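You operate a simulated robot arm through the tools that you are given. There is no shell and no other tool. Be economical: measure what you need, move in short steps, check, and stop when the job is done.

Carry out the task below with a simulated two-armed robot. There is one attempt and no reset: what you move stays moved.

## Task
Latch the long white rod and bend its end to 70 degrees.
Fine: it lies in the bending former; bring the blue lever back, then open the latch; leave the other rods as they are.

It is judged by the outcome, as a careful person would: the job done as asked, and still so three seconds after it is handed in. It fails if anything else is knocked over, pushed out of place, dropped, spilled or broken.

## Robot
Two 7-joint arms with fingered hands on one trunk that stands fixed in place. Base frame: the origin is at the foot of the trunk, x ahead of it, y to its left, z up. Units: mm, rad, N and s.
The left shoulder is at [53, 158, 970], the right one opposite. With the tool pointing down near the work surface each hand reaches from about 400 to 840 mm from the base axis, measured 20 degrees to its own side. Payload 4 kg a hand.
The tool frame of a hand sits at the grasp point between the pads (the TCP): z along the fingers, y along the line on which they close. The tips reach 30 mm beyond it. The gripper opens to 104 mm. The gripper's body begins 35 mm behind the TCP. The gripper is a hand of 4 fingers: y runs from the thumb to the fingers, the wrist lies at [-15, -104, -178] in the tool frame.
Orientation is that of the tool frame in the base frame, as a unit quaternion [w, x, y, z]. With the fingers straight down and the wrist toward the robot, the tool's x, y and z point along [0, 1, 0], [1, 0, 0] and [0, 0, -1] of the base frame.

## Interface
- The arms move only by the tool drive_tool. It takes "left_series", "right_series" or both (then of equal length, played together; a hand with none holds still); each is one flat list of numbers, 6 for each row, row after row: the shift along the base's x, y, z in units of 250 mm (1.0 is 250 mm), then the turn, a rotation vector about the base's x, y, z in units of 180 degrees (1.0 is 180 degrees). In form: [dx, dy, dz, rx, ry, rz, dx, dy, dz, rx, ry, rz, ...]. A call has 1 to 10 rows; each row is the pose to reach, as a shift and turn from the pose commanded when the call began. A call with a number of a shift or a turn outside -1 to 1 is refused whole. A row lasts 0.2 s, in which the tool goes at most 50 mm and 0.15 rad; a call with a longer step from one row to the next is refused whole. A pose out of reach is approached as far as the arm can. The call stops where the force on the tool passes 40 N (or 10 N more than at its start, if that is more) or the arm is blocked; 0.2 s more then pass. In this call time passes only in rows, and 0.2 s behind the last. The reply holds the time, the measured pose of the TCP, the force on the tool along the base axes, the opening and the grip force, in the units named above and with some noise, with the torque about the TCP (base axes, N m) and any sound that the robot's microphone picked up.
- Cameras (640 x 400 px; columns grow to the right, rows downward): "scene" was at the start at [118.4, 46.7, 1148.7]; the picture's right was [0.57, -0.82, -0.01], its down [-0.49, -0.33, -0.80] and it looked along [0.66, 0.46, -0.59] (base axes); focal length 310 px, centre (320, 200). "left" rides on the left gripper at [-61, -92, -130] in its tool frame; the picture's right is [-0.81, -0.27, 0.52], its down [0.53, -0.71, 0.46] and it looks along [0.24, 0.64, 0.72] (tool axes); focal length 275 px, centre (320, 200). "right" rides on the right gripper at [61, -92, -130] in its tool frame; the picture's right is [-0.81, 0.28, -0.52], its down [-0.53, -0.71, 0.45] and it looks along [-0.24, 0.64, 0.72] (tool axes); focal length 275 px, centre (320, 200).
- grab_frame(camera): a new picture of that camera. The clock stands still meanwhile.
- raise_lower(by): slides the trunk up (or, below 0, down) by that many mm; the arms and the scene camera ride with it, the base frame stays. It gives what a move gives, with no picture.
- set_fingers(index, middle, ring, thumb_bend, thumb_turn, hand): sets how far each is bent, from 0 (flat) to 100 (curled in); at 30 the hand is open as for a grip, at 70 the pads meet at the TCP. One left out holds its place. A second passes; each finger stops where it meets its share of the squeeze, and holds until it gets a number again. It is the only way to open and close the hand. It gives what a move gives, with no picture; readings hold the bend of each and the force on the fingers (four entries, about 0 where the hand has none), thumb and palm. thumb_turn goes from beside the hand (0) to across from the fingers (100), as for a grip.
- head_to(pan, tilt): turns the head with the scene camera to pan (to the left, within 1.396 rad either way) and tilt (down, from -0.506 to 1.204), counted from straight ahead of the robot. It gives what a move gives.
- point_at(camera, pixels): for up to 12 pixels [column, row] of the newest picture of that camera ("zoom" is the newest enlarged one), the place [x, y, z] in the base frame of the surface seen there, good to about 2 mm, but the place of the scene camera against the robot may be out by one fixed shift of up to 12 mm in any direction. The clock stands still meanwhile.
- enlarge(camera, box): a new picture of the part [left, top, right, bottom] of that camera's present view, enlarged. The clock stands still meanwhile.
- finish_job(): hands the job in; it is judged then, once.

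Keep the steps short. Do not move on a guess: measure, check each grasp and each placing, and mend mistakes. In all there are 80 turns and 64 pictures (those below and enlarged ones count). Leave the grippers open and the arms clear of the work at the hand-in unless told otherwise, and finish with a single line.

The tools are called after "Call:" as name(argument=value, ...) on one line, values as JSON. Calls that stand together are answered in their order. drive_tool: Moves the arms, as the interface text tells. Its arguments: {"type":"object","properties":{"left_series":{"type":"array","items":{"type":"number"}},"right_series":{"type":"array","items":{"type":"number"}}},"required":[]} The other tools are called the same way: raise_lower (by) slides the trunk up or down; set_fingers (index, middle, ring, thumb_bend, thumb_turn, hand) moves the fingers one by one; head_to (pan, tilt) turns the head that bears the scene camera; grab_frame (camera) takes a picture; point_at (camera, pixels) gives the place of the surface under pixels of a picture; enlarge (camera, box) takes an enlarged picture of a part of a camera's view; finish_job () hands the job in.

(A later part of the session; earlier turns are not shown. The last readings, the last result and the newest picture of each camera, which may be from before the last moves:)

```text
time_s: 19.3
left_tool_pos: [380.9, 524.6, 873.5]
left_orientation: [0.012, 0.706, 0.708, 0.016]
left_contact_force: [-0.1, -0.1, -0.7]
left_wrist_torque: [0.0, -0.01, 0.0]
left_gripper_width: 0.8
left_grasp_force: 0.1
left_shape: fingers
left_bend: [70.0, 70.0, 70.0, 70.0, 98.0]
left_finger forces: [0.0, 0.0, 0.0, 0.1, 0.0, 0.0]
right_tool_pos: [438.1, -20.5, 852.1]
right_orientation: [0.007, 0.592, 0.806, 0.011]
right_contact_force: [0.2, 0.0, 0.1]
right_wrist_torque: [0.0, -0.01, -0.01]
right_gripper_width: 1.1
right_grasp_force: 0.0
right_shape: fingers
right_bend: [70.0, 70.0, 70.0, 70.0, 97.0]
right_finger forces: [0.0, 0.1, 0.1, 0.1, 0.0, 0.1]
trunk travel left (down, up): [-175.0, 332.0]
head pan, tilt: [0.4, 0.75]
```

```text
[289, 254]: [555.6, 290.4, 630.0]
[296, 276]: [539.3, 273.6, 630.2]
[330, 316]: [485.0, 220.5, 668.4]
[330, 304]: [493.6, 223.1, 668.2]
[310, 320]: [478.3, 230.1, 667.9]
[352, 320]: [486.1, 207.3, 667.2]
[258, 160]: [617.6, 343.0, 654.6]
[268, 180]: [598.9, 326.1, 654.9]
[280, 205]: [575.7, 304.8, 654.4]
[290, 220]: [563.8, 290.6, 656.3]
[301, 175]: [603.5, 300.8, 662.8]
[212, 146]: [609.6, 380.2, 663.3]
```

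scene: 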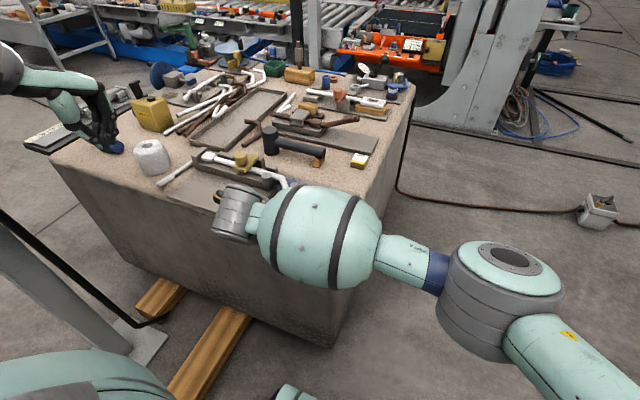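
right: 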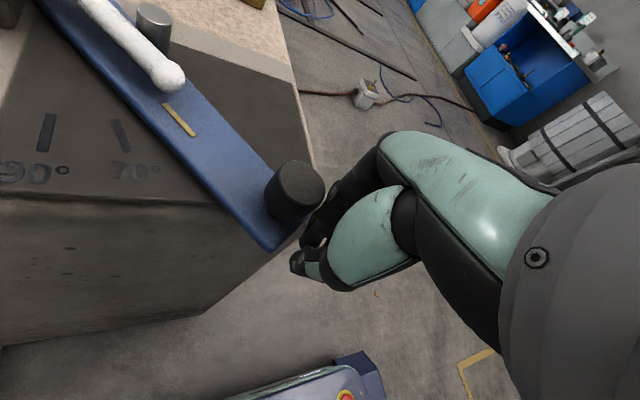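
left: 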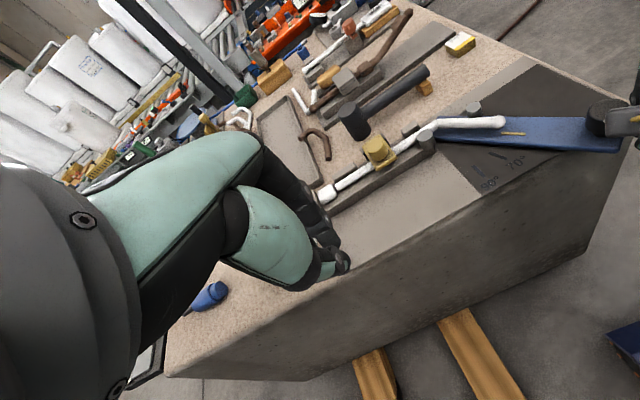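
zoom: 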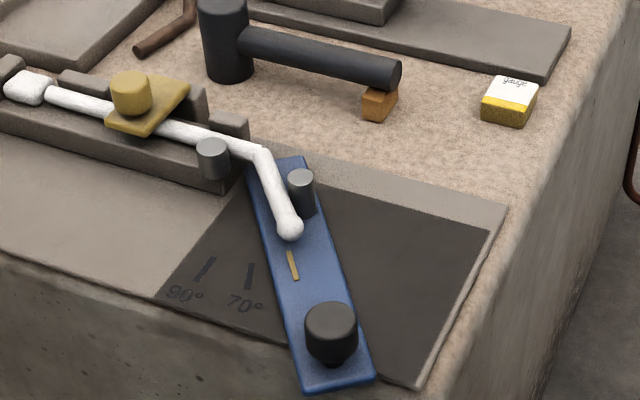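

Lever is at ~51°, rod at ~48°. Knob centre true ≈ (485,222). I open the left hand and bring it toward the knob, high up.

Call:
set_fingers(hand="left", index=30, middle=30, ring=30, thumb_bend=30)

Call:
drive_tool(left_series=[0.052, -0.148, -0.056, 0, 0, -0.015, 0.104, -0.296, -0.112, 0, 0, -0.03, 0.156, -0.444, -0.168, 0, 0, -0.045, 0.208, -0.592, -0.224, 0, 0, -0.06, 0.26, -0.74, -0.28, 0, 0, -0.075, 0.312, -0.888, -0.336, 0, 0, -0.083])

Call:
drive_tool(left_series=[0.056, -0.14, -0.05, 0, 0, 0, 0.112, -0.296, -0.1, 0, 0, 0])

Call:
grab_frame(camera="left")

```text
time_s: 20.3
left_tool_pos: [381.6, 524.7, 872.5]
left_orientation: [0.013, 0.705, 0.709, 0.015]
left_contact_force: [-0.1, 0.3, -0.2]
left_wrist_torque: [0.01, -0.04, -0.03]
left_gripper_width: 102.6
left_grasp_force: 0.1
left_shape: fingers
left_bend: [30.0, 30.0, 30.0, 30.0, 98.0]
left_finger forces: [0.0, 0.0, 0.1, 0.0, 0.1, 0.0]
right_tool_pos: [439.2, -19.8, 851.9]
right_orientation: [0.007, 0.592, 0.805, 0.011]
right_contact_force: [0.0, 0.2, -0.4]
right_wrist_torque: [-0.02, -0.01, -0.02]
right_gripper_width: 1.0
right_grasp_force: 0.1
right_shape: fingers
right_bend: [70.0, 70.0, 70.0, 70.0, 97.0]
right_finger forces: [0.1, 0.0, 0.1, 0.0, 0.0, 0.0]
trunk travel left (down, up): [-175.0, 332.0]
head pan, tilt: [0.4, 0.75]
```

```text
time_s: 21.7
left_tool_pos: [458.1, 302.0, 789.8]
left_orientation: [0.015, 0.792, 0.61, 0.014]
left_contact_force: [-0.3, -0.7, 0.0]
left_wrist_torque: [0.02, -0.03, -0.02]
left_gripper_width: 102.7
left_grasp_force: 0.1
left_shape: fingers
left_bend: [30.0, 30.0, 30.0, 30.0, 98.0]
left_finger forces: [0.1, 0.0, 0.1, 0.0, 0.0, 0.1]
right_tool_pos: [438.9, -20.0, 852.3]
right_orientation: [0.007, 0.593, 0.805, 0.009]
right_contact_force: [-0.3, 0.2, -0.4]
right_wrist_torque: [0.02, 0.01, 0.01]
right_gripper_width: 1.0
right_grasp_force: 0.0
right_shape: fingers
right_bend: [70.0, 70.0, 70.0, 70.0, 97.0]
right_finger forces: [0.1, 0.1, 0.0, 0.1, 0.0, 0.0]
trunk travel left (down, up): [-175.0, 332.0]
head pan, tilt: [0.4, 0.75]
```

```text
time_s: 22.3
left_tool_pos: [486.4, 227.5, 764.9]
left_orientation: [0.015, 0.792, 0.61, 0.014]
left_contact_force: [-0.8, -0.1, 1.1]
left_wrist_torque: [0.0, -0.02, -0.02]
left_gripper_width: 103.0
left_grasp_force: 0.0
left_shape: fingers
left_bend: [30.0, 30.0, 30.0, 30.0, 98.0]
left_finger forces: [0.0, 0.0, 0.0, 0.0, 0.1, 0.0]
right_tool_pos: [439.6, -19.6, 851.8]
right_orientation: [0.008, 0.593, 0.805, 0.01]
right_contact_force: [0.0, 0.5, 0.7]
right_wrist_torque: [-0.03, -0.04, 0.03]
right_gripper_width: 0.9
right_grasp_force: 0.0
right_shape: fingers
right_bend: [70.0, 70.0, 70.0, 70.0, 97.0]
right_finger forces: [0.1, 0.0, 0.0, 0.0, 0.0, 0.0]
trunk travel left (down, up): [-175.0, 332.0]
head pan, tilt: [0.4, 0.75]
```

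```text
30 pictures are left
```

left: 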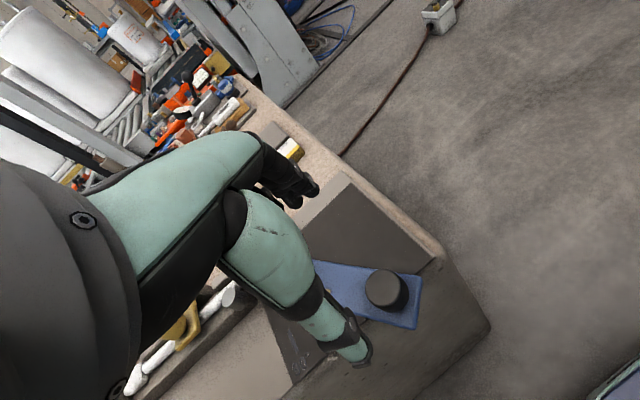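

Knob lies between fingers and thumb at (387,290). I descend 110 mm.

Call:
drive_tool(left_series=[0, 0, -0.15, 0, 0, 0, 0, 0, -0.28, 0, 0, 0, 0, 0, -0.37, 0, 0, 0, 0, 0, -0.44, 0, 0, 0])

Call:
grab_frame(camera="left")

```text
time_s: 23.3
left_tool_pos: [486.1, 228.6, 653.6]
left_orientation: [0.016, 0.792, 0.61, 0.013]
left_contact_force: [0.4, 0.6, -0.3]
left_wrist_torque: [-0.04, 0.02, -0.01]
left_gripper_width: 103.0
left_grasp_force: 0.0
left_shape: fingers
left_bend: [30.0, 30.0, 30.0, 30.0, 98.0]
left_finger forces: [0.0, 0.1, 0.0, 0.0, 0.0, 0.0]
right_tool_pos: [438.4, -18.7, 853.5]
right_orientation: [0.008, 0.592, 0.806, 0.009]
right_contact_force: [0.1, 0.5, -0.4]
right_wrist_torque: [0.02, 0.02, 0.02]
right_gripper_width: 1.1
right_grasp_force: 0.1
right_shape: fingers
right_bend: [70.0, 70.0, 70.0, 70.0, 97.0]
right_finger forces: [0.1, 0.1, 0.0, 0.0, 0.0, 0.0]
trunk travel left (down, up): [-175.0, 332.0]
head pan, tilt: [0.4, 0.75]
```

```text
29 pictures are left
```

left: 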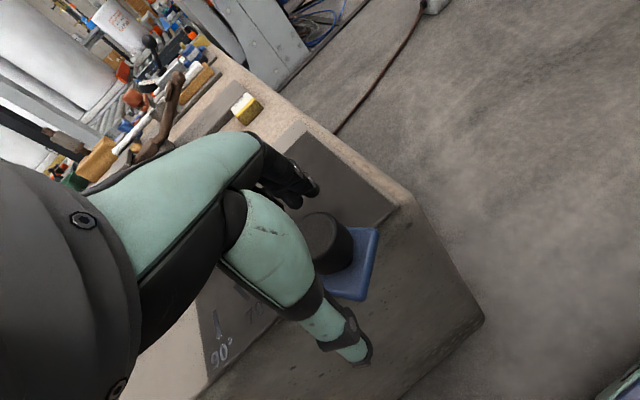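

Call:
set_fingers(hand="left", index=70, middle=70, ring=70, thumb_bend=70)

```text
time_s: 24.3
left_tool_pos: [486.1, 227.6, 653.4]
left_orientation: [0.016, 0.792, 0.61, 0.014]
left_contact_force: [1.4, 0.6, 0.6]
left_wrist_torque: [0.02, 0.01, -0.04]
left_gripper_width: 26.1
left_grasp_force: 7.0
left_shape: fingers
left_bend: [60.0, 70.0, 70.0, 62.0, 98.0]
left_finger forces: [7.4, 0.0, 0.0, 0.1, 6.2, 0.1]
right_tool_pos: [437.6, -18.3, 853.0]
right_orientation: [0.008, 0.593, 0.805, 0.01]
right_contact_force: [-0.5, -0.3, 0.3]
right_wrist_torque: [0.01, -0.05, 0.0]
right_gripper_width: 1.4
right_grasp_force: 0.1
right_shape: fingers
right_bend: [70.0, 70.0, 70.0, 70.0, 97.0]
right_finger forces: [0.0, 0.1, 0.0, 0.1, 0.0, 0.0]
trunk travel left (down, up): [-175.0, 332.0]
head pan, tilt: [0.4, 0.75]
```

Only the index took hold (I offset the wrong way). I reopen, shift 14 mm along -tool x, turn 20° more so the fingers push square, and close again.

Call:
set_fingers(hand="left", index=30, middle=30, ring=30, thumb_bend=30)

Call:
drive_tool(left_series=[-0.012, -0.02, 0.01, 0, 0, -0.037, -0.024, -0.04, 0.01, 0, 0, -0.074, -0.03, -0.05, 0.01, 0, 0, -0.111])

Call:
set_fingers(hand="left", index=70, middle=70, ring=70, thumb_bend=70)

Call:
enlarge(camera="scene", box=[200, 130, 400, 255])

```text
time_s: 25.3
left_tool_pos: [485.0, 228.5, 654.0]
left_orientation: [0.015, 0.792, 0.61, 0.013]
left_contact_force: [0.4, 0.3, -0.3]
left_wrist_torque: [0.03, 0.03, -0.01]
left_gripper_width: 102.9
left_grasp_force: 0.0
left_shape: fingers
left_bend: [30.0, 30.0, 30.0, 30.0, 98.0]
left_finger forces: [0.1, 0.0, 0.0, 0.0, 0.0, 0.0]
right_tool_pos: [437.7, -19.4, 852.4]
right_orientation: [0.007, 0.593, 0.805, 0.01]
right_contact_force: [0.0, 1.1, -0.1]
right_wrist_torque: [0.0, 0.01, -0.01]
right_gripper_width: 1.1
right_grasp_force: 0.1
right_shape: fingers
right_bend: [70.0, 70.0, 70.0, 70.0, 97.0]
right_finger forces: [0.0, 0.1, 0.0, 0.1, 0.0, 0.0]
trunk travel left (down, up): [-175.0, 332.0]
head pan, tilt: [0.4, 0.75]
```

```text
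time_s: 26.1
left_tool_pos: [479.0, 216.8, 656.3]
left_orientation: [0.018, 0.886, 0.462, 0.011]
left_contact_force: [-0.2, 0.0, 0.7]
left_wrist_torque: [0.03, 0.01, -0.01]
left_gripper_width: 102.7
left_grasp_force: 0.0
left_shape: fingers
left_bend: [30.0, 30.0, 30.0, 30.0, 98.0]
left_finger forces: [0.0, 0.1, 0.0, 0.1, 0.0, 0.0]
right_tool_pos: [438.8, -19.1, 852.6]
right_orientation: [0.008, 0.593, 0.805, 0.01]
right_contact_force: [0.1, 0.4, 0.4]
right_wrist_torque: [0.01, -0.01, 0.01]
right_gripper_width: 1.0
right_grasp_force: 0.0
right_shape: fingers
right_bend: [70.0, 70.0, 70.0, 70.0, 97.0]
right_finger forces: [0.1, 0.0, 0.0, 0.0, 0.1, 0.1]
trunk travel left (down, up): [-175.0, 332.0]
head pan, tilt: [0.4, 0.75]
```

```text
time_s: 27.1
left_tool_pos: [477.7, 217.2, 655.9]
left_orientation: [0.017, 0.886, 0.463, 0.01]
left_contact_force: [0.6, 0.5, -2.5]
left_wrist_torque: [-0.05, -0.05, -0.01]
left_gripper_width: 11.4
left_grasp_force: 4.6
left_shape: fingers
left_bend: [67.0, 65.0, 70.0, 65.0, 97.0]
left_finger forces: [1.3, 4.8, 0.0, 0.1, 3.9, 0.0]
right_tool_pos: [438.5, -19.3, 852.6]
right_orientation: [0.007, 0.593, 0.805, 0.01]
right_contact_force: [-0.1, -0.5, -0.2]
right_wrist_torque: [-0.01, -0.03, -0.06]
right_gripper_width: 1.5
right_grasp_force: 0.1
right_shape: fingers
right_bend: [70.0, 70.0, 70.0, 70.0, 97.0]
right_finger forces: [0.0, 0.0, 0.0, 0.0, 0.0, 0.0]
trunk travel left (down, up): [-175.0, 332.0]
head pan, tilt: [0.4, 0.75]
```

```text
3.20 times, centred on (300, 192) of scene
```

zoom: 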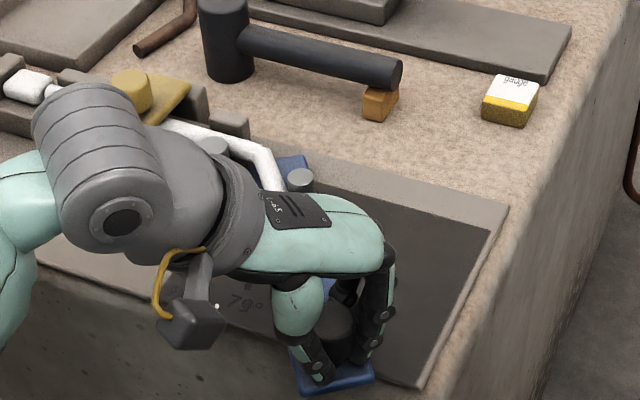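

Gripped by index, middle and thumb with the knob inside. I swing from 51° to about 70°.

Call:
drive_tool(left_series=[-0.034, 0.043, 0, 0, 0, -0.022, -0.072, 0.1, 0, 0, 0, -0.05, -0.105, 0.16, 0, 0, 0, -0.078, -0.133, 0.224, 0, 0, 0, -0.106])

Call:
enlarge(camera="scene", box=[180, 130, 380, 255])

```text
time_s: 28.1
left_tool_pos: [444.8, 271.9, 656.4]
left_orientation: [0.018, 0.951, 0.31, 0.006]
left_contact_force: [-1.3, -8.1, 1.2]
left_wrist_torque: [-0.22, 0.0, -0.07]
left_gripper_width: 10.6
left_grasp_force: 6.6
left_shape: fingers
left_bend: [66.0, 64.0, 70.0, 68.0, 96.0]
left_finger forces: [4.6, 5.4, 0.1, 0.0, 3.6, 0.0]
right_tool_pos: [437.3, -19.0, 851.8]
right_orientation: [0.008, 0.593, 0.805, 0.01]
right_contact_force: [0.8, 0.1, -1.3]
right_wrist_torque: [-0.04, 0.01, -0.04]
right_gripper_width: 1.4
right_grasp_force: 0.1
right_shape: fingers
right_bend: [70.0, 70.0, 70.0, 70.0, 97.0]
right_finger forces: [0.0, 0.1, 0.0, 0.0, 0.0, 0.0]
trunk travel left (down, up): [-175.0, 332.0]
head pan, tilt: [0.4, 0.75]
```

```text
3.20 times, centred on (280, 192) of scene
```

zoom: 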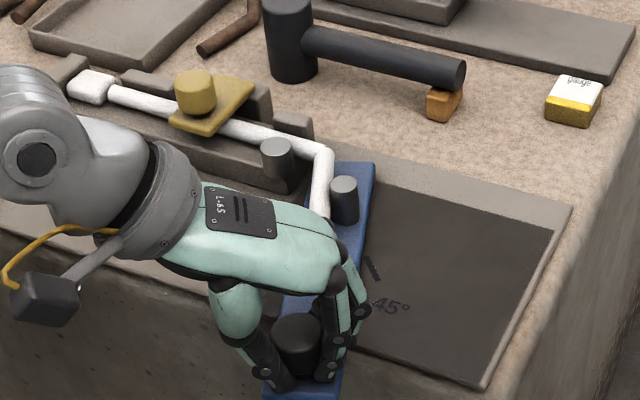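

I measure knob, post and visible rod segment at this position.

Call:
point_at(camera="zoom", pixels=[[297, 328], [344, 185], [322, 160], [321, 175], [320, 190], [319, 205], [275, 146], [230, 124], [150, 97], [285, 140]])

```text
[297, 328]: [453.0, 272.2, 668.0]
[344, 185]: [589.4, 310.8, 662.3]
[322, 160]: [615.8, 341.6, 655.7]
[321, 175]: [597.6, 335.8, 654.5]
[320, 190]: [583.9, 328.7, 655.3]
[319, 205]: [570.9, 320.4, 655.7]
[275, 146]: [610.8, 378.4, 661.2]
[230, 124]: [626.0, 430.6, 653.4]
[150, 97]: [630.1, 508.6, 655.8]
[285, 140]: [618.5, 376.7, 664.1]
```

Lever ≈68.6°, rod a few degrees less. I move about 3° further, then open the hand to see how the rod springs back.

Call:
drive_tool(left_series=[-0.007, 0.02, 0, 0, 0, -0.008, -0.013, 0.039, 0, 0, 0, -0.0167])

Call:
set_fingers(hand="left", index=30, middle=30, ring=30, thumb_bend=30)

Call:
drive_tool(left_series=[0, 0, 0.15, 0, 0, 0, 0, 0.02, 0.3, 0, 0, 0, -0.05, 0.18, 0.36, 0, 0, 0, -0.1, 0.36, 0.4, 0, 0, 0, -0.14, 0.54, 0.42, 0, 0, 0, -0.14, 0.72, 0.42, 0, 0, 0])

Call:
enlarge(camera="scene", box=[200, 140, 340, 228])

```text
time_s: 28.7
left_tool_pos: [440.8, 282.9, 654.7]
left_orientation: [0.018, 0.959, 0.284, 0.005]
left_contact_force: [-4.1, -9.8, 0.8]
left_wrist_torque: [-0.29, 0.11, -0.16]
left_gripper_width: 10.7
left_grasp_force: 8.0
left_shape: fingers
left_bend: [66.0, 64.0, 70.0, 68.0, 96.0]
left_finger forces: [6.1, 4.9, 0.0, 0.0, 4.2, 0.1]
right_tool_pos: [437.7, -19.6, 852.5]
right_orientation: [0.008, 0.594, 0.805, 0.01]
right_contact_force: [0.5, 0.0, -0.5]
right_wrist_torque: [0.03, -0.01, 0.02]
right_gripper_width: 1.5
right_grasp_force: 0.1
right_shape: fingers
right_bend: [70.0, 70.0, 70.0, 70.0, 97.0]
right_finger forces: [0.0, 0.1, 0.0, 0.0, 0.0, 0.0]
trunk travel left (down, up): [-175.0, 332.0]
head pan, tilt: [0.4, 0.75]
```

```text
time_s: 29.7
left_tool_pos: [442.3, 283.2, 655.2]
left_orientation: [0.019, 0.958, 0.285, 0.007]
left_contact_force: [0.4, -0.5, -1.0]
left_wrist_torque: [0.01, 0.02, -0.01]
left_gripper_width: 102.7
left_grasp_force: 0.0
left_shape: fingers
left_bend: [30.0, 30.0, 30.0, 30.0, 97.0]
left_finger forces: [0.1, 0.1, 0.0, 0.0, 0.0, 0.0]
right_tool_pos: [437.6, -18.6, 852.8]
right_orientation: [0.007, 0.593, 0.805, 0.009]
right_contact_force: [-0.2, -0.8, -0.1]
right_wrist_torque: [-0.03, 0.01, -0.02]
right_gripper_width: 1.1
right_grasp_force: 0.1
right_shape: fingers
right_bend: [70.0, 70.0, 70.0, 70.0, 97.0]
right_finger forces: [0.0, 0.0, 0.0, 0.0, 0.0, 0.0]
trunk travel left (down, up): [-175.0, 332.0]
head pan, tilt: [0.4, 0.75]
```

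```text
time_s: 31.3
left_tool_pos: [401.9, 426.7, 776.5]
left_orientation: [0.025, 0.964, 0.266, 0.011]
left_contact_force: [-1.3, 4.5, -0.7]
left_wrist_torque: [-0.41, -0.05, 0.0]
left_gripper_width: 103.4
left_grasp_force: 0.0
left_shape: fingers
left_bend: [30.0, 30.0, 30.0, 30.0, 98.0]
left_finger forces: [0.1, 0.0, 0.0, 0.1, 0.1, 0.0]
right_tool_pos: [432.6, -35.7, 855.9]
right_orientation: [0.004, 0.592, 0.806, 0.021]
right_contact_force: [-0.1, -1.1, -0.7]
right_wrist_torque: [0.07, 0.03, 0.03]
right_gripper_width: 1.0
right_grasp_force: 0.1
right_shape: fingers
right_bend: [70.0, 70.0, 70.0, 70.0, 98.0]
right_finger forces: [0.0, 0.1, 0.0, 0.0, 0.0, 0.0]
trunk travel left (down, up): [-175.0, 332.0]
head pan, tilt: [0.4, 0.75]
stopped in row 6 (left hand): the arm was blocked; the commanded pose is now the measured one
```

```text
4.55 times, centred on (270, 184) of scene
```

zoom: 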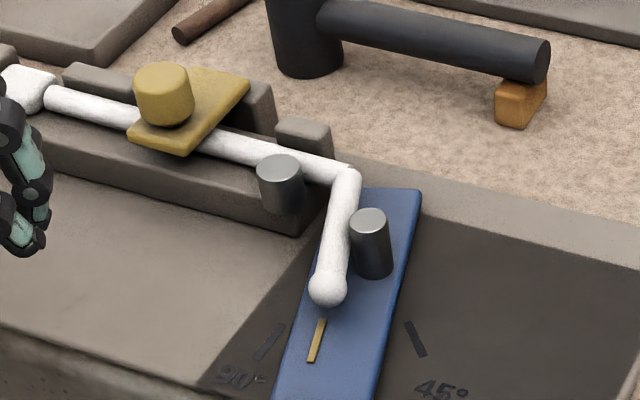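

The left arm was blocked on its way out; I check what it met.

Call:
point_at(camera="zoom", pixels=[[321, 322], [312, 358], [345, 190], [340, 215], [335, 240], [331, 262], [60, 99], [100, 111], [220, 142], [260, 152], [320, 170], [369, 218]])

Call:
grab_frame(camera="scene")

```text
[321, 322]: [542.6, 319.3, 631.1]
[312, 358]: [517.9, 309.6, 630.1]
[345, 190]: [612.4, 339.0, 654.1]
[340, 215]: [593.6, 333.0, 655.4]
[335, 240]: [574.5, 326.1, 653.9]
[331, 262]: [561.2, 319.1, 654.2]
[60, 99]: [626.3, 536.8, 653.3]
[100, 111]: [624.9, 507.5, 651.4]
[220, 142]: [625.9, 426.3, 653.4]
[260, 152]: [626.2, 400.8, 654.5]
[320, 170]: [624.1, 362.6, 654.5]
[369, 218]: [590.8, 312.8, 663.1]
```

```text
25 pictures are left
```

scene: 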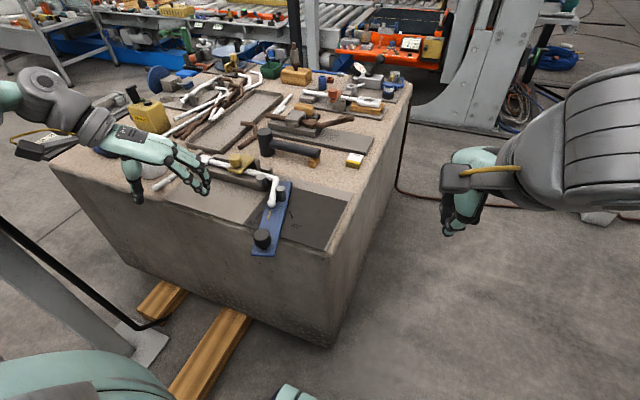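

Call:
enlarge(camera="scene", box=[0, 50, 240, 210])

Call:
grab_frame(camera="left")

```text
2.50 times, centred on (120, 130) of scene
```

zoom: 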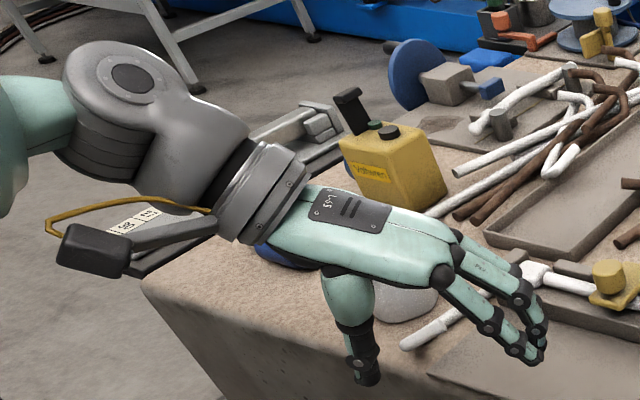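

```text
23 pictures are left
```

left: 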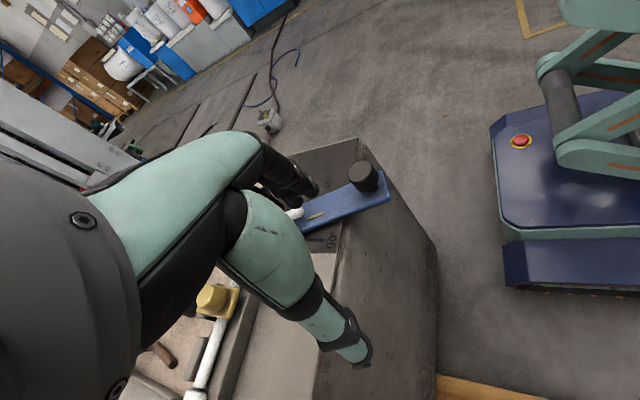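

No object seems disturbed (roll, yellow can in place); likely the folded arm itself. I raise the hand straight up and unwind its yaw.

Call:
drive_tool(left_series=[0, -0.04, 0.1, 0, 0, 0.03, 0, -0.04, 0.25, 0, 0, 0.07, 0, -0.04, 0.4, 0, 0, 0.11, 0, 0, 0.4, 0, 0, 0.15, 0, 0.06, 0.4, 0, 0, 0.19, 0, 0.12, 0.4, 0, 0, 0.23])

Call:
grab_frame(camera="scene")

```text
time_s: 32.7
left_tool_pos: [396.0, 480.6, 867.7]
left_orientation: [0.026, 0.803, 0.595, 0.023]
left_contact_force: [0.1, -1.3, 0.2]
left_wrist_torque: [0.02, 0.01, 0.01]
left_gripper_width: 103.0
left_grasp_force: 0.0
left_shape: fingers
left_bend: [30.0, 30.0, 30.0, 30.0, 98.0]
left_finger forces: [0.0, 0.1, 0.0, 0.1, 0.1, 0.0]
right_tool_pos: [426.1, -17.6, 857.9]
right_orientation: [0.014, 0.593, 0.805, 0.014]
right_contact_force: [0.0, -0.5, 1.1]
right_wrist_torque: [-0.02, -0.02, 0.01]
right_gripper_width: 1.2
right_grasp_force: 0.1
right_shape: fingers
right_bend: [70.0, 70.0, 70.0, 70.0, 98.0]
right_finger forces: [0.0, 0.0, 0.0, 0.0, 0.0, 0.1]
trunk travel left (down, up): [-175.0, 332.0]
head pan, tilt: [0.4, 0.75]
```

```text
22 pictures are left
```

scene: 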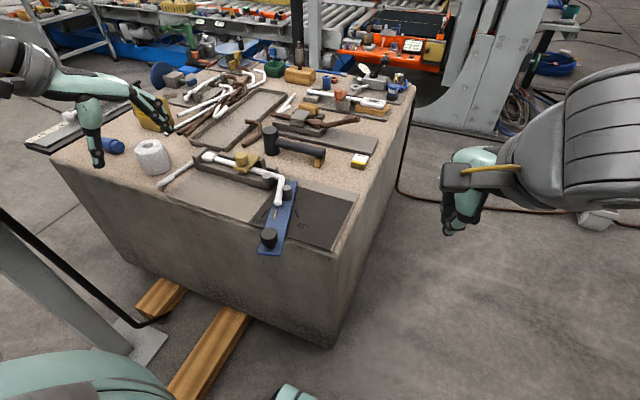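

All in place. I re-measure the rod now in a tight enlargement.

Call:
enlarge(camera="scene", box=[200, 140, 320, 215])

Call:
point_at(camera="scene", pixels=[[268, 233], [274, 220]])

```text
5.33 times, centred on (260, 178) of scene
```

zoom: 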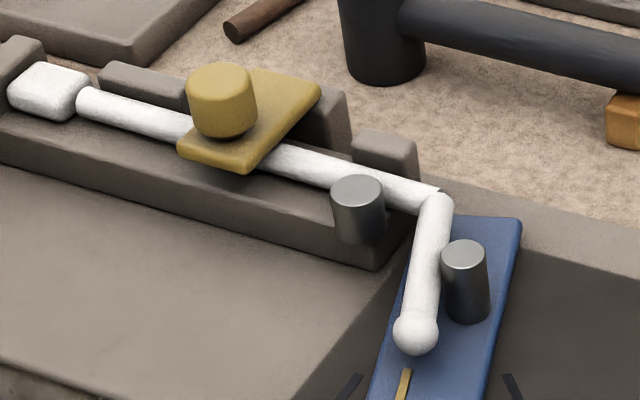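

```text
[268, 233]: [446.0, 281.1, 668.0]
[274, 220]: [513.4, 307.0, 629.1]
```

Call:
point_at(camera="zoom", pixels=[[435, 210], [432, 230], [429, 250], [426, 270], [422, 292], [100, 101], [140, 112], [180, 124], [290, 156], [330, 168], [390, 187], [405, 378]])

```text
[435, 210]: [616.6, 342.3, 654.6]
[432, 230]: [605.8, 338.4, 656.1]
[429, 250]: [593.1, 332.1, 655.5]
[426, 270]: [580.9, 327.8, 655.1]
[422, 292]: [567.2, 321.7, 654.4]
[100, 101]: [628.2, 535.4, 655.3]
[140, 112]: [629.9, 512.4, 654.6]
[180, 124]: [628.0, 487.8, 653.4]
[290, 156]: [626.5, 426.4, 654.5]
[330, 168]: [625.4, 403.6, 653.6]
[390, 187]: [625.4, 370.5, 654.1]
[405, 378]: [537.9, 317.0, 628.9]
```

Rod reads about 67° with the lever at ~72°, so there is some spring-back. I take an independent look with the left-hand camera.

Call:
drive_tool(left_series=[0.04, 0, 0.05, 0, 0, 0.04, 0.08, 0, 0.1, 0, 0, 0.08, 0.12, 0, 0.1, 0, 0, 0.1])

Call:
grab_frame(camera="left")

```text
time_s: 33.5
left_tool_pos: [428.2, 479.2, 892.0]
left_orientation: [0.022, 0.7, 0.713, 0.026]
left_contact_force: [1.0, -0.9, 0.0]
left_wrist_torque: [0.01, -0.03, 0.0]
left_gripper_width: 103.2
left_grasp_force: 0.0
left_shape: fingers
left_bend: [30.0, 30.0, 30.0, 30.0, 98.0]
left_finger forces: [0.1, 0.1, 0.1, 0.0, 0.0, 0.0]
right_tool_pos: [427.0, -18.5, 858.2]
right_orientation: [0.014, 0.592, 0.806, 0.014]
right_contact_force: [-1.1, 0.6, 0.7]
right_wrist_torque: [-0.05, 0.01, 0.03]
right_gripper_width: 1.0
right_grasp_force: 0.0
right_shape: fingers
right_bend: [70.0, 70.0, 70.0, 70.0, 98.0]
right_finger forces: [0.0, 0.0, 0.0, 0.0, 0.0, 0.0]
trunk travel left (down, up): [-175.0, 332.0]
head pan, tilt: [0.4, 0.75]
```

```text
20 pictures are left
```

left: 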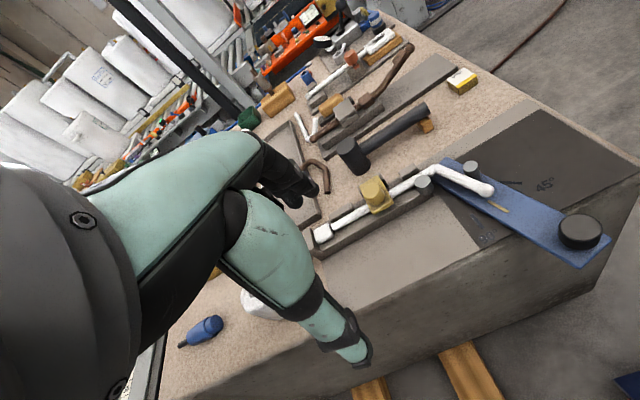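

Call:
enlarge(camera="left", box=[400, 140, 528, 220])

```text
5.00 times, centred on (464, 180) of left
```

zoom: 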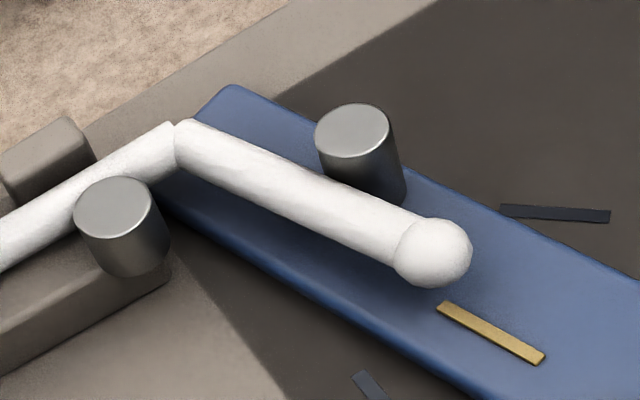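

Call:
point_at(camera="zoom", pixels=[[195, 143], [235, 161], [275, 179], [315, 197], [355, 214], [390, 230], [20, 235], [60, 208], [100, 182], [150, 152], [442, 307], [540, 358]])

```text
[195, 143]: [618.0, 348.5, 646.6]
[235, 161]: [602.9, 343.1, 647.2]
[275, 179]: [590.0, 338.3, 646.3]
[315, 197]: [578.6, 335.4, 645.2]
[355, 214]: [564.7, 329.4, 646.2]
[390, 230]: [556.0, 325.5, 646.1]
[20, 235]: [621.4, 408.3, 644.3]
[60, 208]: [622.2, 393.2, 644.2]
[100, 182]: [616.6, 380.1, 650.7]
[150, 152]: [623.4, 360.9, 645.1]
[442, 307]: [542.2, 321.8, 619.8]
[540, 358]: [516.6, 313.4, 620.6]
```

Left camera says ~69.7° against axis; I sample more points to average out the noise, on both legs.

Call:
point_at(camera="left", pixels=[[330, 228], [336, 225], [342, 221], [348, 218], [354, 215], [398, 190], [404, 186], [410, 182], [428, 172], [325, 231], [351, 216], [401, 188]])

Call:
point_at(camera="zoom", pixels=[[205, 147], [215, 152], [225, 156], [245, 165], [255, 170], [285, 183], [305, 192], [335, 206], [345, 210], [365, 219], [375, 223], [385, 228]])

```text
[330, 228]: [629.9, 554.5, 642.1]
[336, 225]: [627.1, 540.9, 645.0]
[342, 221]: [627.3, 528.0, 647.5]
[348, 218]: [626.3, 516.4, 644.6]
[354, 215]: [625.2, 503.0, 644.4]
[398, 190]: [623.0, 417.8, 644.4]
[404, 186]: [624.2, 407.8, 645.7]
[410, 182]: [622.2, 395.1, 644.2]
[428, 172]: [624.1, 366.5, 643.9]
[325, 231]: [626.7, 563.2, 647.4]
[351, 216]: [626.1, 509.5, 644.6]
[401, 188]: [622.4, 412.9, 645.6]
```

```text
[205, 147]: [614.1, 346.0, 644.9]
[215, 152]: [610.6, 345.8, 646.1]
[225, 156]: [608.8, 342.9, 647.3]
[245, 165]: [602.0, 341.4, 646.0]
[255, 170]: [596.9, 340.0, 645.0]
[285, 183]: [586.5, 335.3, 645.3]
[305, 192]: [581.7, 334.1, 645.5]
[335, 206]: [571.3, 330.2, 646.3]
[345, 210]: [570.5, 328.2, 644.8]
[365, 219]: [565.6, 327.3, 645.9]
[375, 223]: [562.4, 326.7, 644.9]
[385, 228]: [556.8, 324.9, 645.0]
```

Averaged, the bend is ≈68°, lever 72°: spring-back about 4°. So the lever must go to ≈74°. I bring the open left hand back over the knob (true ≈ (447,284)).

Call:
drive_tool(left_series=[0.011, -0.132, -0.085, 0, 0, -0.037, 0.022, -0.264, -0.17, 0, 0, -0.074, 0.033, -0.396, -0.255, 0, 0, -0.111, 0.044, -0.528, -0.34, 0, 0, -0.148, 0.055, -0.66, -0.425, 0, 0, -0.185, 0.066, -0.792, -0.51, 0, 0, -0.222])

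Call:
grab_frame(camera="left")

```text
time_s: 34.9
left_tool_pos: [444.5, 279.2, 764.6]
left_orientation: [0.029, 0.903, 0.427, 0.016]
left_contact_force: [0.5, -0.5, -0.3]
left_wrist_torque: [-0.02, -0.01, -0.04]
left_gripper_width: 103.2
left_grasp_force: 0.0
left_shape: fingers
left_bend: [30.0, 30.0, 30.0, 30.0, 98.0]
left_finger forces: [0.0, 0.0, 0.1, 0.0, 0.0, 0.0]
right_tool_pos: [427.5, -18.9, 858.1]
right_orientation: [0.012, 0.592, 0.805, 0.013]
right_contact_force: [0.2, 0.3, 0.3]
right_wrist_torque: [0.0, 0.04, -0.03]
right_gripper_width: 1.0
right_grasp_force: 0.0
right_shape: fingers
right_bend: [70.0, 70.0, 70.0, 70.0, 98.0]
right_finger forces: [0.0, 0.0, 0.0, 0.0, 0.0, 0.0]
trunk travel left (down, up): [-175.0, 332.0]
head pan, tilt: [0.4, 0.75]
```

```text
18 pictures are left
```

left: 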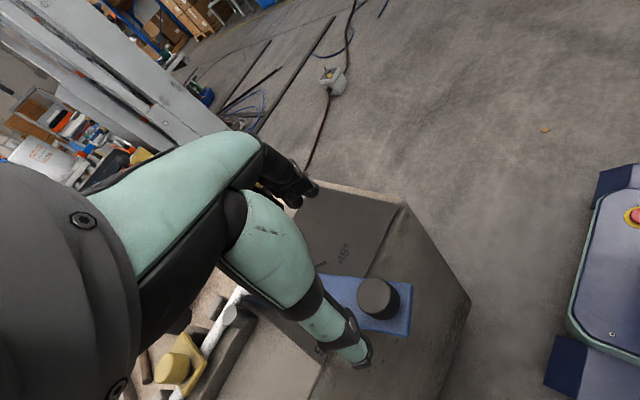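

Same view as for the earlier good approach. I descend 108 mm and close.

Call:
drive_tool(left_series=[0, 0, -0.15, 0, 0, 0, 0, 0, -0.28, 0, 0, 0, 0, 0, -0.37, 0, 0, 0, 0, 0, -0.434, 0, 0, 0])

Call:
set_fingers(hand="left", index=70, middle=70, ring=70, thumb_bend=70)

Call:
point_at(camera="left", pixels=[[378, 292]])

```text
time_s: 35.9
left_tool_pos: [443.3, 280.2, 657.8]
left_orientation: [0.031, 0.903, 0.429, 0.018]
left_contact_force: [-0.4, -1.0, 0.4]
left_wrist_torque: [0.0, 0.0, 0.02]
left_gripper_width: 103.3
left_grasp_force: 0.2
left_shape: fingers
left_bend: [30.0, 30.0, 30.0, 30.0, 98.0]
left_finger forces: [0.0, 0.1, 0.0, 0.0, 0.0, 0.0]
right_tool_pos: [426.1, -18.6, 858.3]
right_orientation: [0.013, 0.592, 0.806, 0.014]
right_contact_force: [1.2, 0.2, 1.1]
right_wrist_torque: [0.0, -0.07, 0.01]
right_gripper_width: 1.4
right_grasp_force: 0.0
right_shape: fingers
right_bend: [70.0, 70.0, 70.0, 70.0, 98.0]
right_finger forces: [0.0, 0.1, 0.0, 0.0, 0.0, 0.0]
trunk travel left (down, up): [-175.0, 332.0]
head pan, tilt: [0.4, 0.75]
```

```text
time_s: 36.9
left_tool_pos: [443.9, 280.3, 657.4]
left_orientation: [0.029, 0.903, 0.429, 0.017]
left_contact_force: [2.8, -0.6, -1.6]
left_wrist_torque: [-0.03, -0.04, 0.0]
left_gripper_width: 15.8
left_grasp_force: 6.2
left_shape: fingers
left_bend: [65.0, 65.0, 70.0, 64.0, 97.0]
left_finger forces: [2.9, 4.8, 0.0, 0.0, 4.7, 0.1]
right_tool_pos: [428.4, -18.7, 858.5]
right_orientation: [0.013, 0.592, 0.806, 0.014]
right_contact_force: [0.5, -0.6, 0.2]
right_wrist_torque: [-0.01, 0.01, -0.04]
right_gripper_width: 1.3
right_grasp_force: 0.0
right_shape: fingers
right_bend: [70.0, 70.0, 70.0, 70.0, 98.0]
right_finger forces: [0.0, 0.1, 0.0, 0.1, 0.0, 0.0]
trunk travel left (down, up): [-175.0, 332.0]
head pan, tilt: [0.4, 0.75]
```

```text
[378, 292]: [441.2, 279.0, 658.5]
```

Good grip. I advance the lever about 2.5° and look.

Call:
drive_tool(left_series=[-0.005, 0.018, 0, 0, 0, -0.007, -0.01, 0.036, 0, 0, 0, -0.014])

Call:
enlarge(camera="scene", box=[200, 140, 340, 260])

```text
time_s: 37.5
left_tool_pos: [441.3, 289.1, 658.5]
left_orientation: [0.03, 0.912, 0.409, 0.015]
left_contact_force: [1.6, -7.1, -2.0]
left_wrist_torque: [-0.16, -0.07, -0.06]
left_gripper_width: 16.4
left_grasp_force: 6.9
left_shape: fingers
left_bend: [64.0, 64.0, 70.0, 65.0, 97.0]
left_finger forces: [5.7, 4.5, 0.0, 0.0, 4.2, 0.1]
right_tool_pos: [428.2, -20.2, 856.9]
right_orientation: [0.013, 0.592, 0.806, 0.014]
right_contact_force: [-0.4, 0.2, -0.1]
right_wrist_torque: [-0.02, 0.01, -0.03]
right_gripper_width: 0.6
right_grasp_force: 0.1
right_shape: fingers
right_bend: [70.0, 70.0, 70.0, 70.0, 98.0]
right_finger forces: [0.0, 0.1, 0.1, 0.0, 0.0, 0.0]
trunk travel left (down, up): [-175.0, 332.0]
head pan, tilt: [0.4, 0.75]
```

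```text
3.33 times, centred on (270, 200) of scene
```

zoom: 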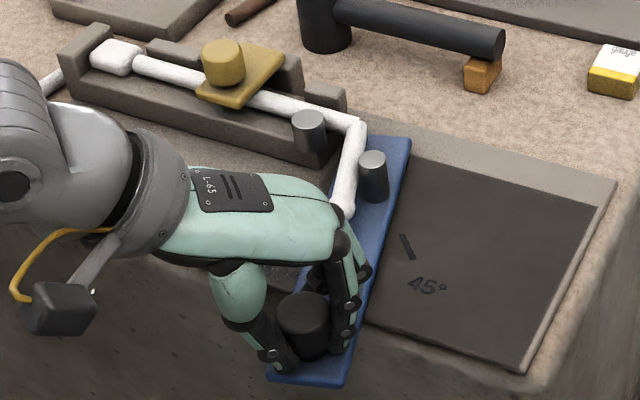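

Call:
point_at(camera="zoom", pixels=[[303, 305], [295, 300], [310, 310], [358, 130], [356, 145], [352, 160], [349, 175], [346, 190], [150, 65], [185, 75], [270, 98], [325, 113]])

```text
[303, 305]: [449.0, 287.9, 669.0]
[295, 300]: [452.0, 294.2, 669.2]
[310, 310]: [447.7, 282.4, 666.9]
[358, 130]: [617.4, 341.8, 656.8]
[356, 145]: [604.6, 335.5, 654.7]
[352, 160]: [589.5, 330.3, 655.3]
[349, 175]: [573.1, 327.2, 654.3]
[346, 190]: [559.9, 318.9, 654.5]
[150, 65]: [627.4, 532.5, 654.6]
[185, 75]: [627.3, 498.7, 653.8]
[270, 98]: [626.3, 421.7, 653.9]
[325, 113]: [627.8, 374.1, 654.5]
```

Lever ≈73°. I bring the lever back to ~50° with the same grip, then let go and measure the free rod.

Call:
drive_tool(left_series=[0.02, -0.05, 0, 0, 0, 0.022, 0.042, -0.102, 0, 0, 0, 0.044, 0.068, -0.146, 0, 0, 0, 0.065, 0.094, -0.191, 0, 0, 0, 0.086, 0.125, -0.232, 0, 0, 0, 0.107, 0.156, -0.273, 0, 0, 0, 0.128])

Call:
enlarge(camera="scene", box=[200, 140, 340, 260])

```text
time_s: 38.9
left_tool_pos: [480.5, 221.0, 657.8]
left_orientation: [0.026, 0.812, 0.583, 0.022]
left_contact_force: [-1.0, -1.1, -1.0]
left_wrist_torque: [-0.01, 0.07, 0.0]
left_gripper_width: 15.8
left_grasp_force: 6.6
left_shape: fingers
left_bend: [66.0, 66.0, 70.0, 64.0, 96.0]
left_finger forces: [3.7, 4.3, 0.0, 0.1, 5.9, 0.0]
right_tool_pos: [427.6, -18.3, 858.2]
right_orientation: [0.013, 0.592, 0.806, 0.015]
right_contact_force: [-0.6, -0.3, 0.6]
right_wrist_torque: [-0.04, 0.02, -0.03]
right_gripper_width: 0.9
right_grasp_force: 0.0
right_shape: fingers
right_bend: [70.0, 70.0, 70.0, 70.0, 98.0]
right_finger forces: [0.0, 0.0, 0.0, 0.0, 0.1, 0.1]
trunk travel left (down, up): [-175.0, 332.0]
head pan, tilt: [0.4, 0.75]
```

```text
3.33 times, centred on (270, 200) of scene
```

zoom: 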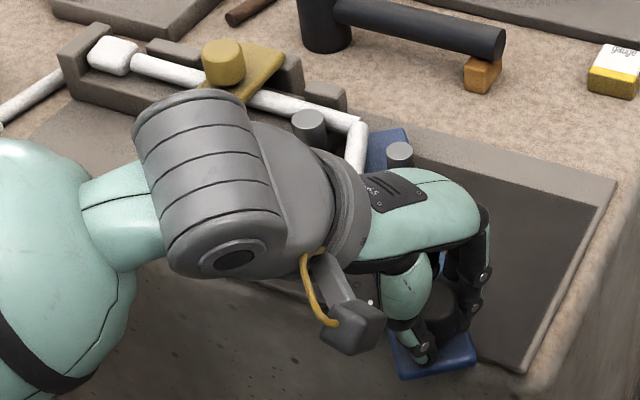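

The lever comes back easily and the rod stays bent. I open, lift and withdraw to the same viewing pose to measure the free rod.

Call:
set_fingers(hand="left", index=30, middle=30, ring=30, thumb_bend=30)

Call:
drive_tool(left_series=[0, 0, 0.15, 0, 0, 0, 0, 0, 0.3, 0, 0, 0, 0, 0.04, 0.47, 0, 0, 0.02, -0.03, 0.18, 0.58, 0, 0, 0.04, -0.06, 0.34, 0.68, 0, 0, 0.06, -0.1, 0.5, 0.75, 0, 0, 0.08, -0.14, 0.66, 0.82, 0, 0, 0.1, -0.18, 0.8, 0.9, 0, 0, 0.105, -0.2, 0.95, 0.93, 0, 0, 0.105])

Call:
grab_frame(camera="left")

Call:
enlarge(camera="left", box=[400, 130, 528, 210])

```text
time_s: 39.9
left_tool_pos: [480.4, 219.6, 657.0]
left_orientation: [0.025, 0.811, 0.583, 0.022]
left_contact_force: [-0.7, -0.5, -0.6]
left_wrist_torque: [-0.03, -0.03, 0.02]
left_gripper_width: 102.6
left_grasp_force: 0.1
left_shape: fingers
left_bend: [30.0, 30.0, 30.0, 30.0, 97.0]
left_finger forces: [0.1, 0.0, 0.1, 0.0, 0.0, 0.0]
right_tool_pos: [426.2, -19.3, 857.4]
right_orientation: [0.013, 0.592, 0.806, 0.014]
right_contact_force: [0.3, 0.6, 0.3]
right_wrist_torque: [0.01, -0.03, 0.0]
right_gripper_width: 0.8
right_grasp_force: 0.0
right_shape: fingers
right_bend: [70.0, 70.0, 70.0, 70.0, 98.0]
right_finger forces: [0.0, 0.0, 0.1, 0.0, 0.1, 0.1]
trunk travel left (down, up): [-175.0, 332.0]
head pan, tilt: [0.4, 0.75]
```

```text
time_s: 41.9
left_tool_pos: [430.8, 462.3, 890.2]
left_orientation: [0.022, 0.705, 0.709, 0.027]
left_contact_force: [0.3, -0.1, -0.4]
left_wrist_torque: [0.04, 0.02, 0.01]
left_gripper_width: 102.9
left_grasp_force: 0.0
left_shape: fingers
left_bend: [30.0, 30.0, 30.0, 30.0, 97.0]
left_finger forces: [0.0, 0.0, 0.0, 0.1, 0.0, 0.0]
right_tool_pos: [426.1, -18.3, 857.7]
right_orientation: [0.013, 0.593, 0.805, 0.013]
right_contact_force: [0.4, 0.7, 0.6]
right_wrist_torque: [-0.02, 0.01, -0.02]
right_gripper_width: 0.9
right_grasp_force: 0.0
right_shape: fingers
right_bend: [70.0, 70.0, 70.0, 70.0, 98.0]
right_finger forces: [0.0, 0.0, 0.0, 0.1, 0.0, 0.0]
trunk travel left (down, up): [-175.0, 332.0]
head pan, tilt: [0.4, 0.75]
```

```text
15 pictures are left
```

left: 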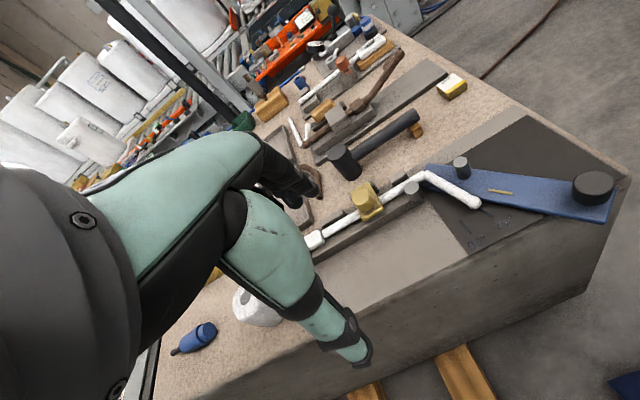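

```text
5.00 times, centred on (464, 170) of left
```

zoom: 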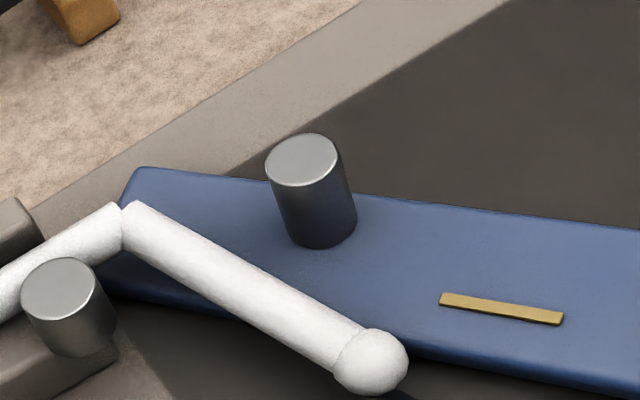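

The rod is free now. I sample both legs.

Call:
point_at(camera="zoom", pixels=[[138, 223], [155, 232], [172, 241], [189, 250], [206, 259], [223, 269], [240, 278], [257, 288], [274, 298], [291, 308], [308, 318], [325, 328]])

Call:
point_at(camera="left", pixels=[[323, 236], [328, 233], [333, 230], [338, 227], [343, 224], [348, 221], [386, 199], [390, 196], [394, 194], [398, 191], [416, 181], [420, 178]])

```text
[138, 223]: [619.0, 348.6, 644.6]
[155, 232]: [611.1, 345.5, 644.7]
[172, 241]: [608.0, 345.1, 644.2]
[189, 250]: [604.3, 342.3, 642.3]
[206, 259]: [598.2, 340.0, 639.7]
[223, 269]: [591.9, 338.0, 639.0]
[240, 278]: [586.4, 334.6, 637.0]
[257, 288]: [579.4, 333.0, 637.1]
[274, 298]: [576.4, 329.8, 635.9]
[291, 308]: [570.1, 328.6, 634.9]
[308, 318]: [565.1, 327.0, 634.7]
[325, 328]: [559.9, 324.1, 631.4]
```

```text
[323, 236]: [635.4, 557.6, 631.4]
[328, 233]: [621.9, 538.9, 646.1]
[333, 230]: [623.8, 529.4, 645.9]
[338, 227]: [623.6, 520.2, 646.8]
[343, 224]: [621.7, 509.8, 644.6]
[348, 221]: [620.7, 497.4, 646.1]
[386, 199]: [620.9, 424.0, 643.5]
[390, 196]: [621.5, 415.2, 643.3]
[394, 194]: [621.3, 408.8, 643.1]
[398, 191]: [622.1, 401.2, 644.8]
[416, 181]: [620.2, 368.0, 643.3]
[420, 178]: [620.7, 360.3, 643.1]
```

Leg reads ~67°, with a puzzling drop in z along it. I check with the scene camera.

Call:
enlarge(camera="scene", box=[200, 140, 320, 215])

```text
5.33 times, centred on (260, 178) of scene
```

zoom: 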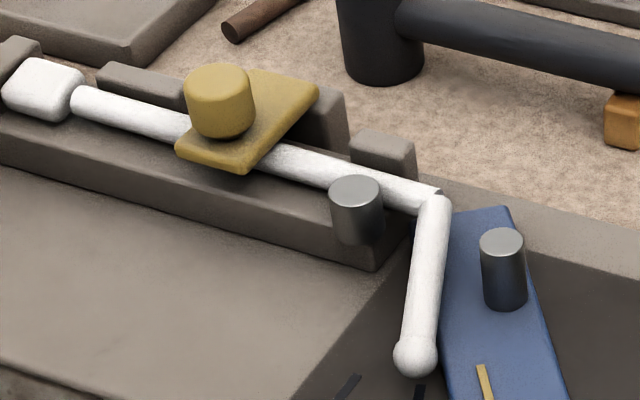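

Call:
point_at(camera="zoom", pixels=[[435, 205], [433, 222], [431, 240], [429, 258], [426, 276], [424, 294], [421, 312], [418, 330], [415, 352], [100, 102], [180, 124], [390, 187]])

Call:
point_at(camera="left", pixels=[[426, 176], [434, 180], [442, 184], [450, 188], [458, 193], [466, 198], [473, 201], [461, 195], [446, 186], [438, 182], [454, 191], [430, 178]])

```text
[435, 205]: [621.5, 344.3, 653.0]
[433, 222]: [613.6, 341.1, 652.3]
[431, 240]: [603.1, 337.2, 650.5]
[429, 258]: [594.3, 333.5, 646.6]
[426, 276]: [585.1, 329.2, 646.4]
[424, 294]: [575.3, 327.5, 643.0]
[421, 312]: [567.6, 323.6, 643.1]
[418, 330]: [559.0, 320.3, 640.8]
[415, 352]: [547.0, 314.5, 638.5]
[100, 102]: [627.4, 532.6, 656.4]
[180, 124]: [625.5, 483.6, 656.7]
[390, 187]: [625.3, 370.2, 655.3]
```

```text
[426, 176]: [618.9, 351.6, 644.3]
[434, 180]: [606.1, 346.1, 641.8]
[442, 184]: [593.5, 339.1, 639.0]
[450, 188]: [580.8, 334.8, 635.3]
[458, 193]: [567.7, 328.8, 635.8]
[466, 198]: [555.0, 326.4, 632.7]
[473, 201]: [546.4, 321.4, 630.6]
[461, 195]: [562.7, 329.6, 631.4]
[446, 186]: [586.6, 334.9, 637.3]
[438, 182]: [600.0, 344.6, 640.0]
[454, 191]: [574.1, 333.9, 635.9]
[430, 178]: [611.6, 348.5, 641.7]
```

The free bent leg has rolled down ~11° in the former; its true bend angle comes to ≈68°. A little more is needed: lever to ~75°. I retrace the path to the knob and grip it again.

Call:
drive_tool(left_series=[0.02, -0.15, -0.03, 0, 0, 0, 0.06, -0.29, -0.11, 0, 0, -0.005, 0.1, -0.45, -0.18, 0, 0, -0.025, 0.14, -0.61, -0.25, 0, 0, -0.045, 0.17, -0.77, -0.35, 0, 0, -0.065, 0.2, -0.91, -0.46, 0, 0, -0.085, 0.2, -0.95, -0.63, 0, 0, -0.105, 0.2, -0.95, -0.78, 0, 0, -0.105, 0.2, -0.95, -0.93, 0, 0, -0.105])

Call:
set_fingers(hand="left", index=70, middle=70, ring=70, thumb_bend=70)

```text
time_s: 43.9
left_tool_pos: [480.1, 221.1, 656.2]
left_orientation: [0.027, 0.811, 0.584, 0.022]
left_contact_force: [-0.3, -0.7, 0.0]
left_wrist_torque: [0.01, -0.02, -0.04]
left_gripper_width: 103.3
left_grasp_force: 0.0
left_shape: fingers
left_bend: [30.0, 30.0, 30.0, 30.0, 97.0]
left_finger forces: [0.0, 0.0, 0.0, 0.0, 0.1, 0.0]
right_tool_pos: [425.9, -17.2, 859.2]
right_orientation: [0.014, 0.592, 0.806, 0.014]
right_contact_force: [0.2, 0.0, 0.1]
right_wrist_torque: [-0.03, -0.03, 0.01]
right_gripper_width: 0.8
right_grasp_force: 0.0
right_shape: fingers
right_bend: [70.0, 70.0, 70.0, 70.0, 98.0]
right_finger forces: [0.0, 0.1, 0.1, 0.1, 0.0, 0.1]
trunk travel left (down, up): [-175.0, 332.0]
head pan, tilt: [0.4, 0.75]
```

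```text
time_s: 44.9
left_tool_pos: [480.4, 220.4, 655.5]
left_orientation: [0.027, 0.812, 0.583, 0.022]
left_contact_force: [0.8, 0.7, -2.1]
left_wrist_torque: [0.01, -0.04, -0.02]
left_gripper_width: 17.1
left_grasp_force: 6.5
left_shape: fingers
left_bend: [65.0, 66.0, 70.0, 63.0, 97.0]
left_finger forces: [3.1, 4.2, 0.0, 0.0, 5.3, 0.0]
right_tool_pos: [426.3, -19.0, 858.3]
right_orientation: [0.014, 0.592, 0.806, 0.014]
right_contact_force: [0.3, 0.4, -0.1]
right_wrist_torque: [-0.03, -0.01, -0.01]
right_gripper_width: 1.2
right_grasp_force: 0.0
right_shape: fingers
right_bend: [70.0, 70.0, 70.0, 70.0, 98.0]
right_finger forces: [0.0, 0.0, 0.0, 0.0, 0.0, 0.0]
trunk travel left (down, up): [-175.0, 332.0]
head pan, tilt: [0.4, 0.75]
```

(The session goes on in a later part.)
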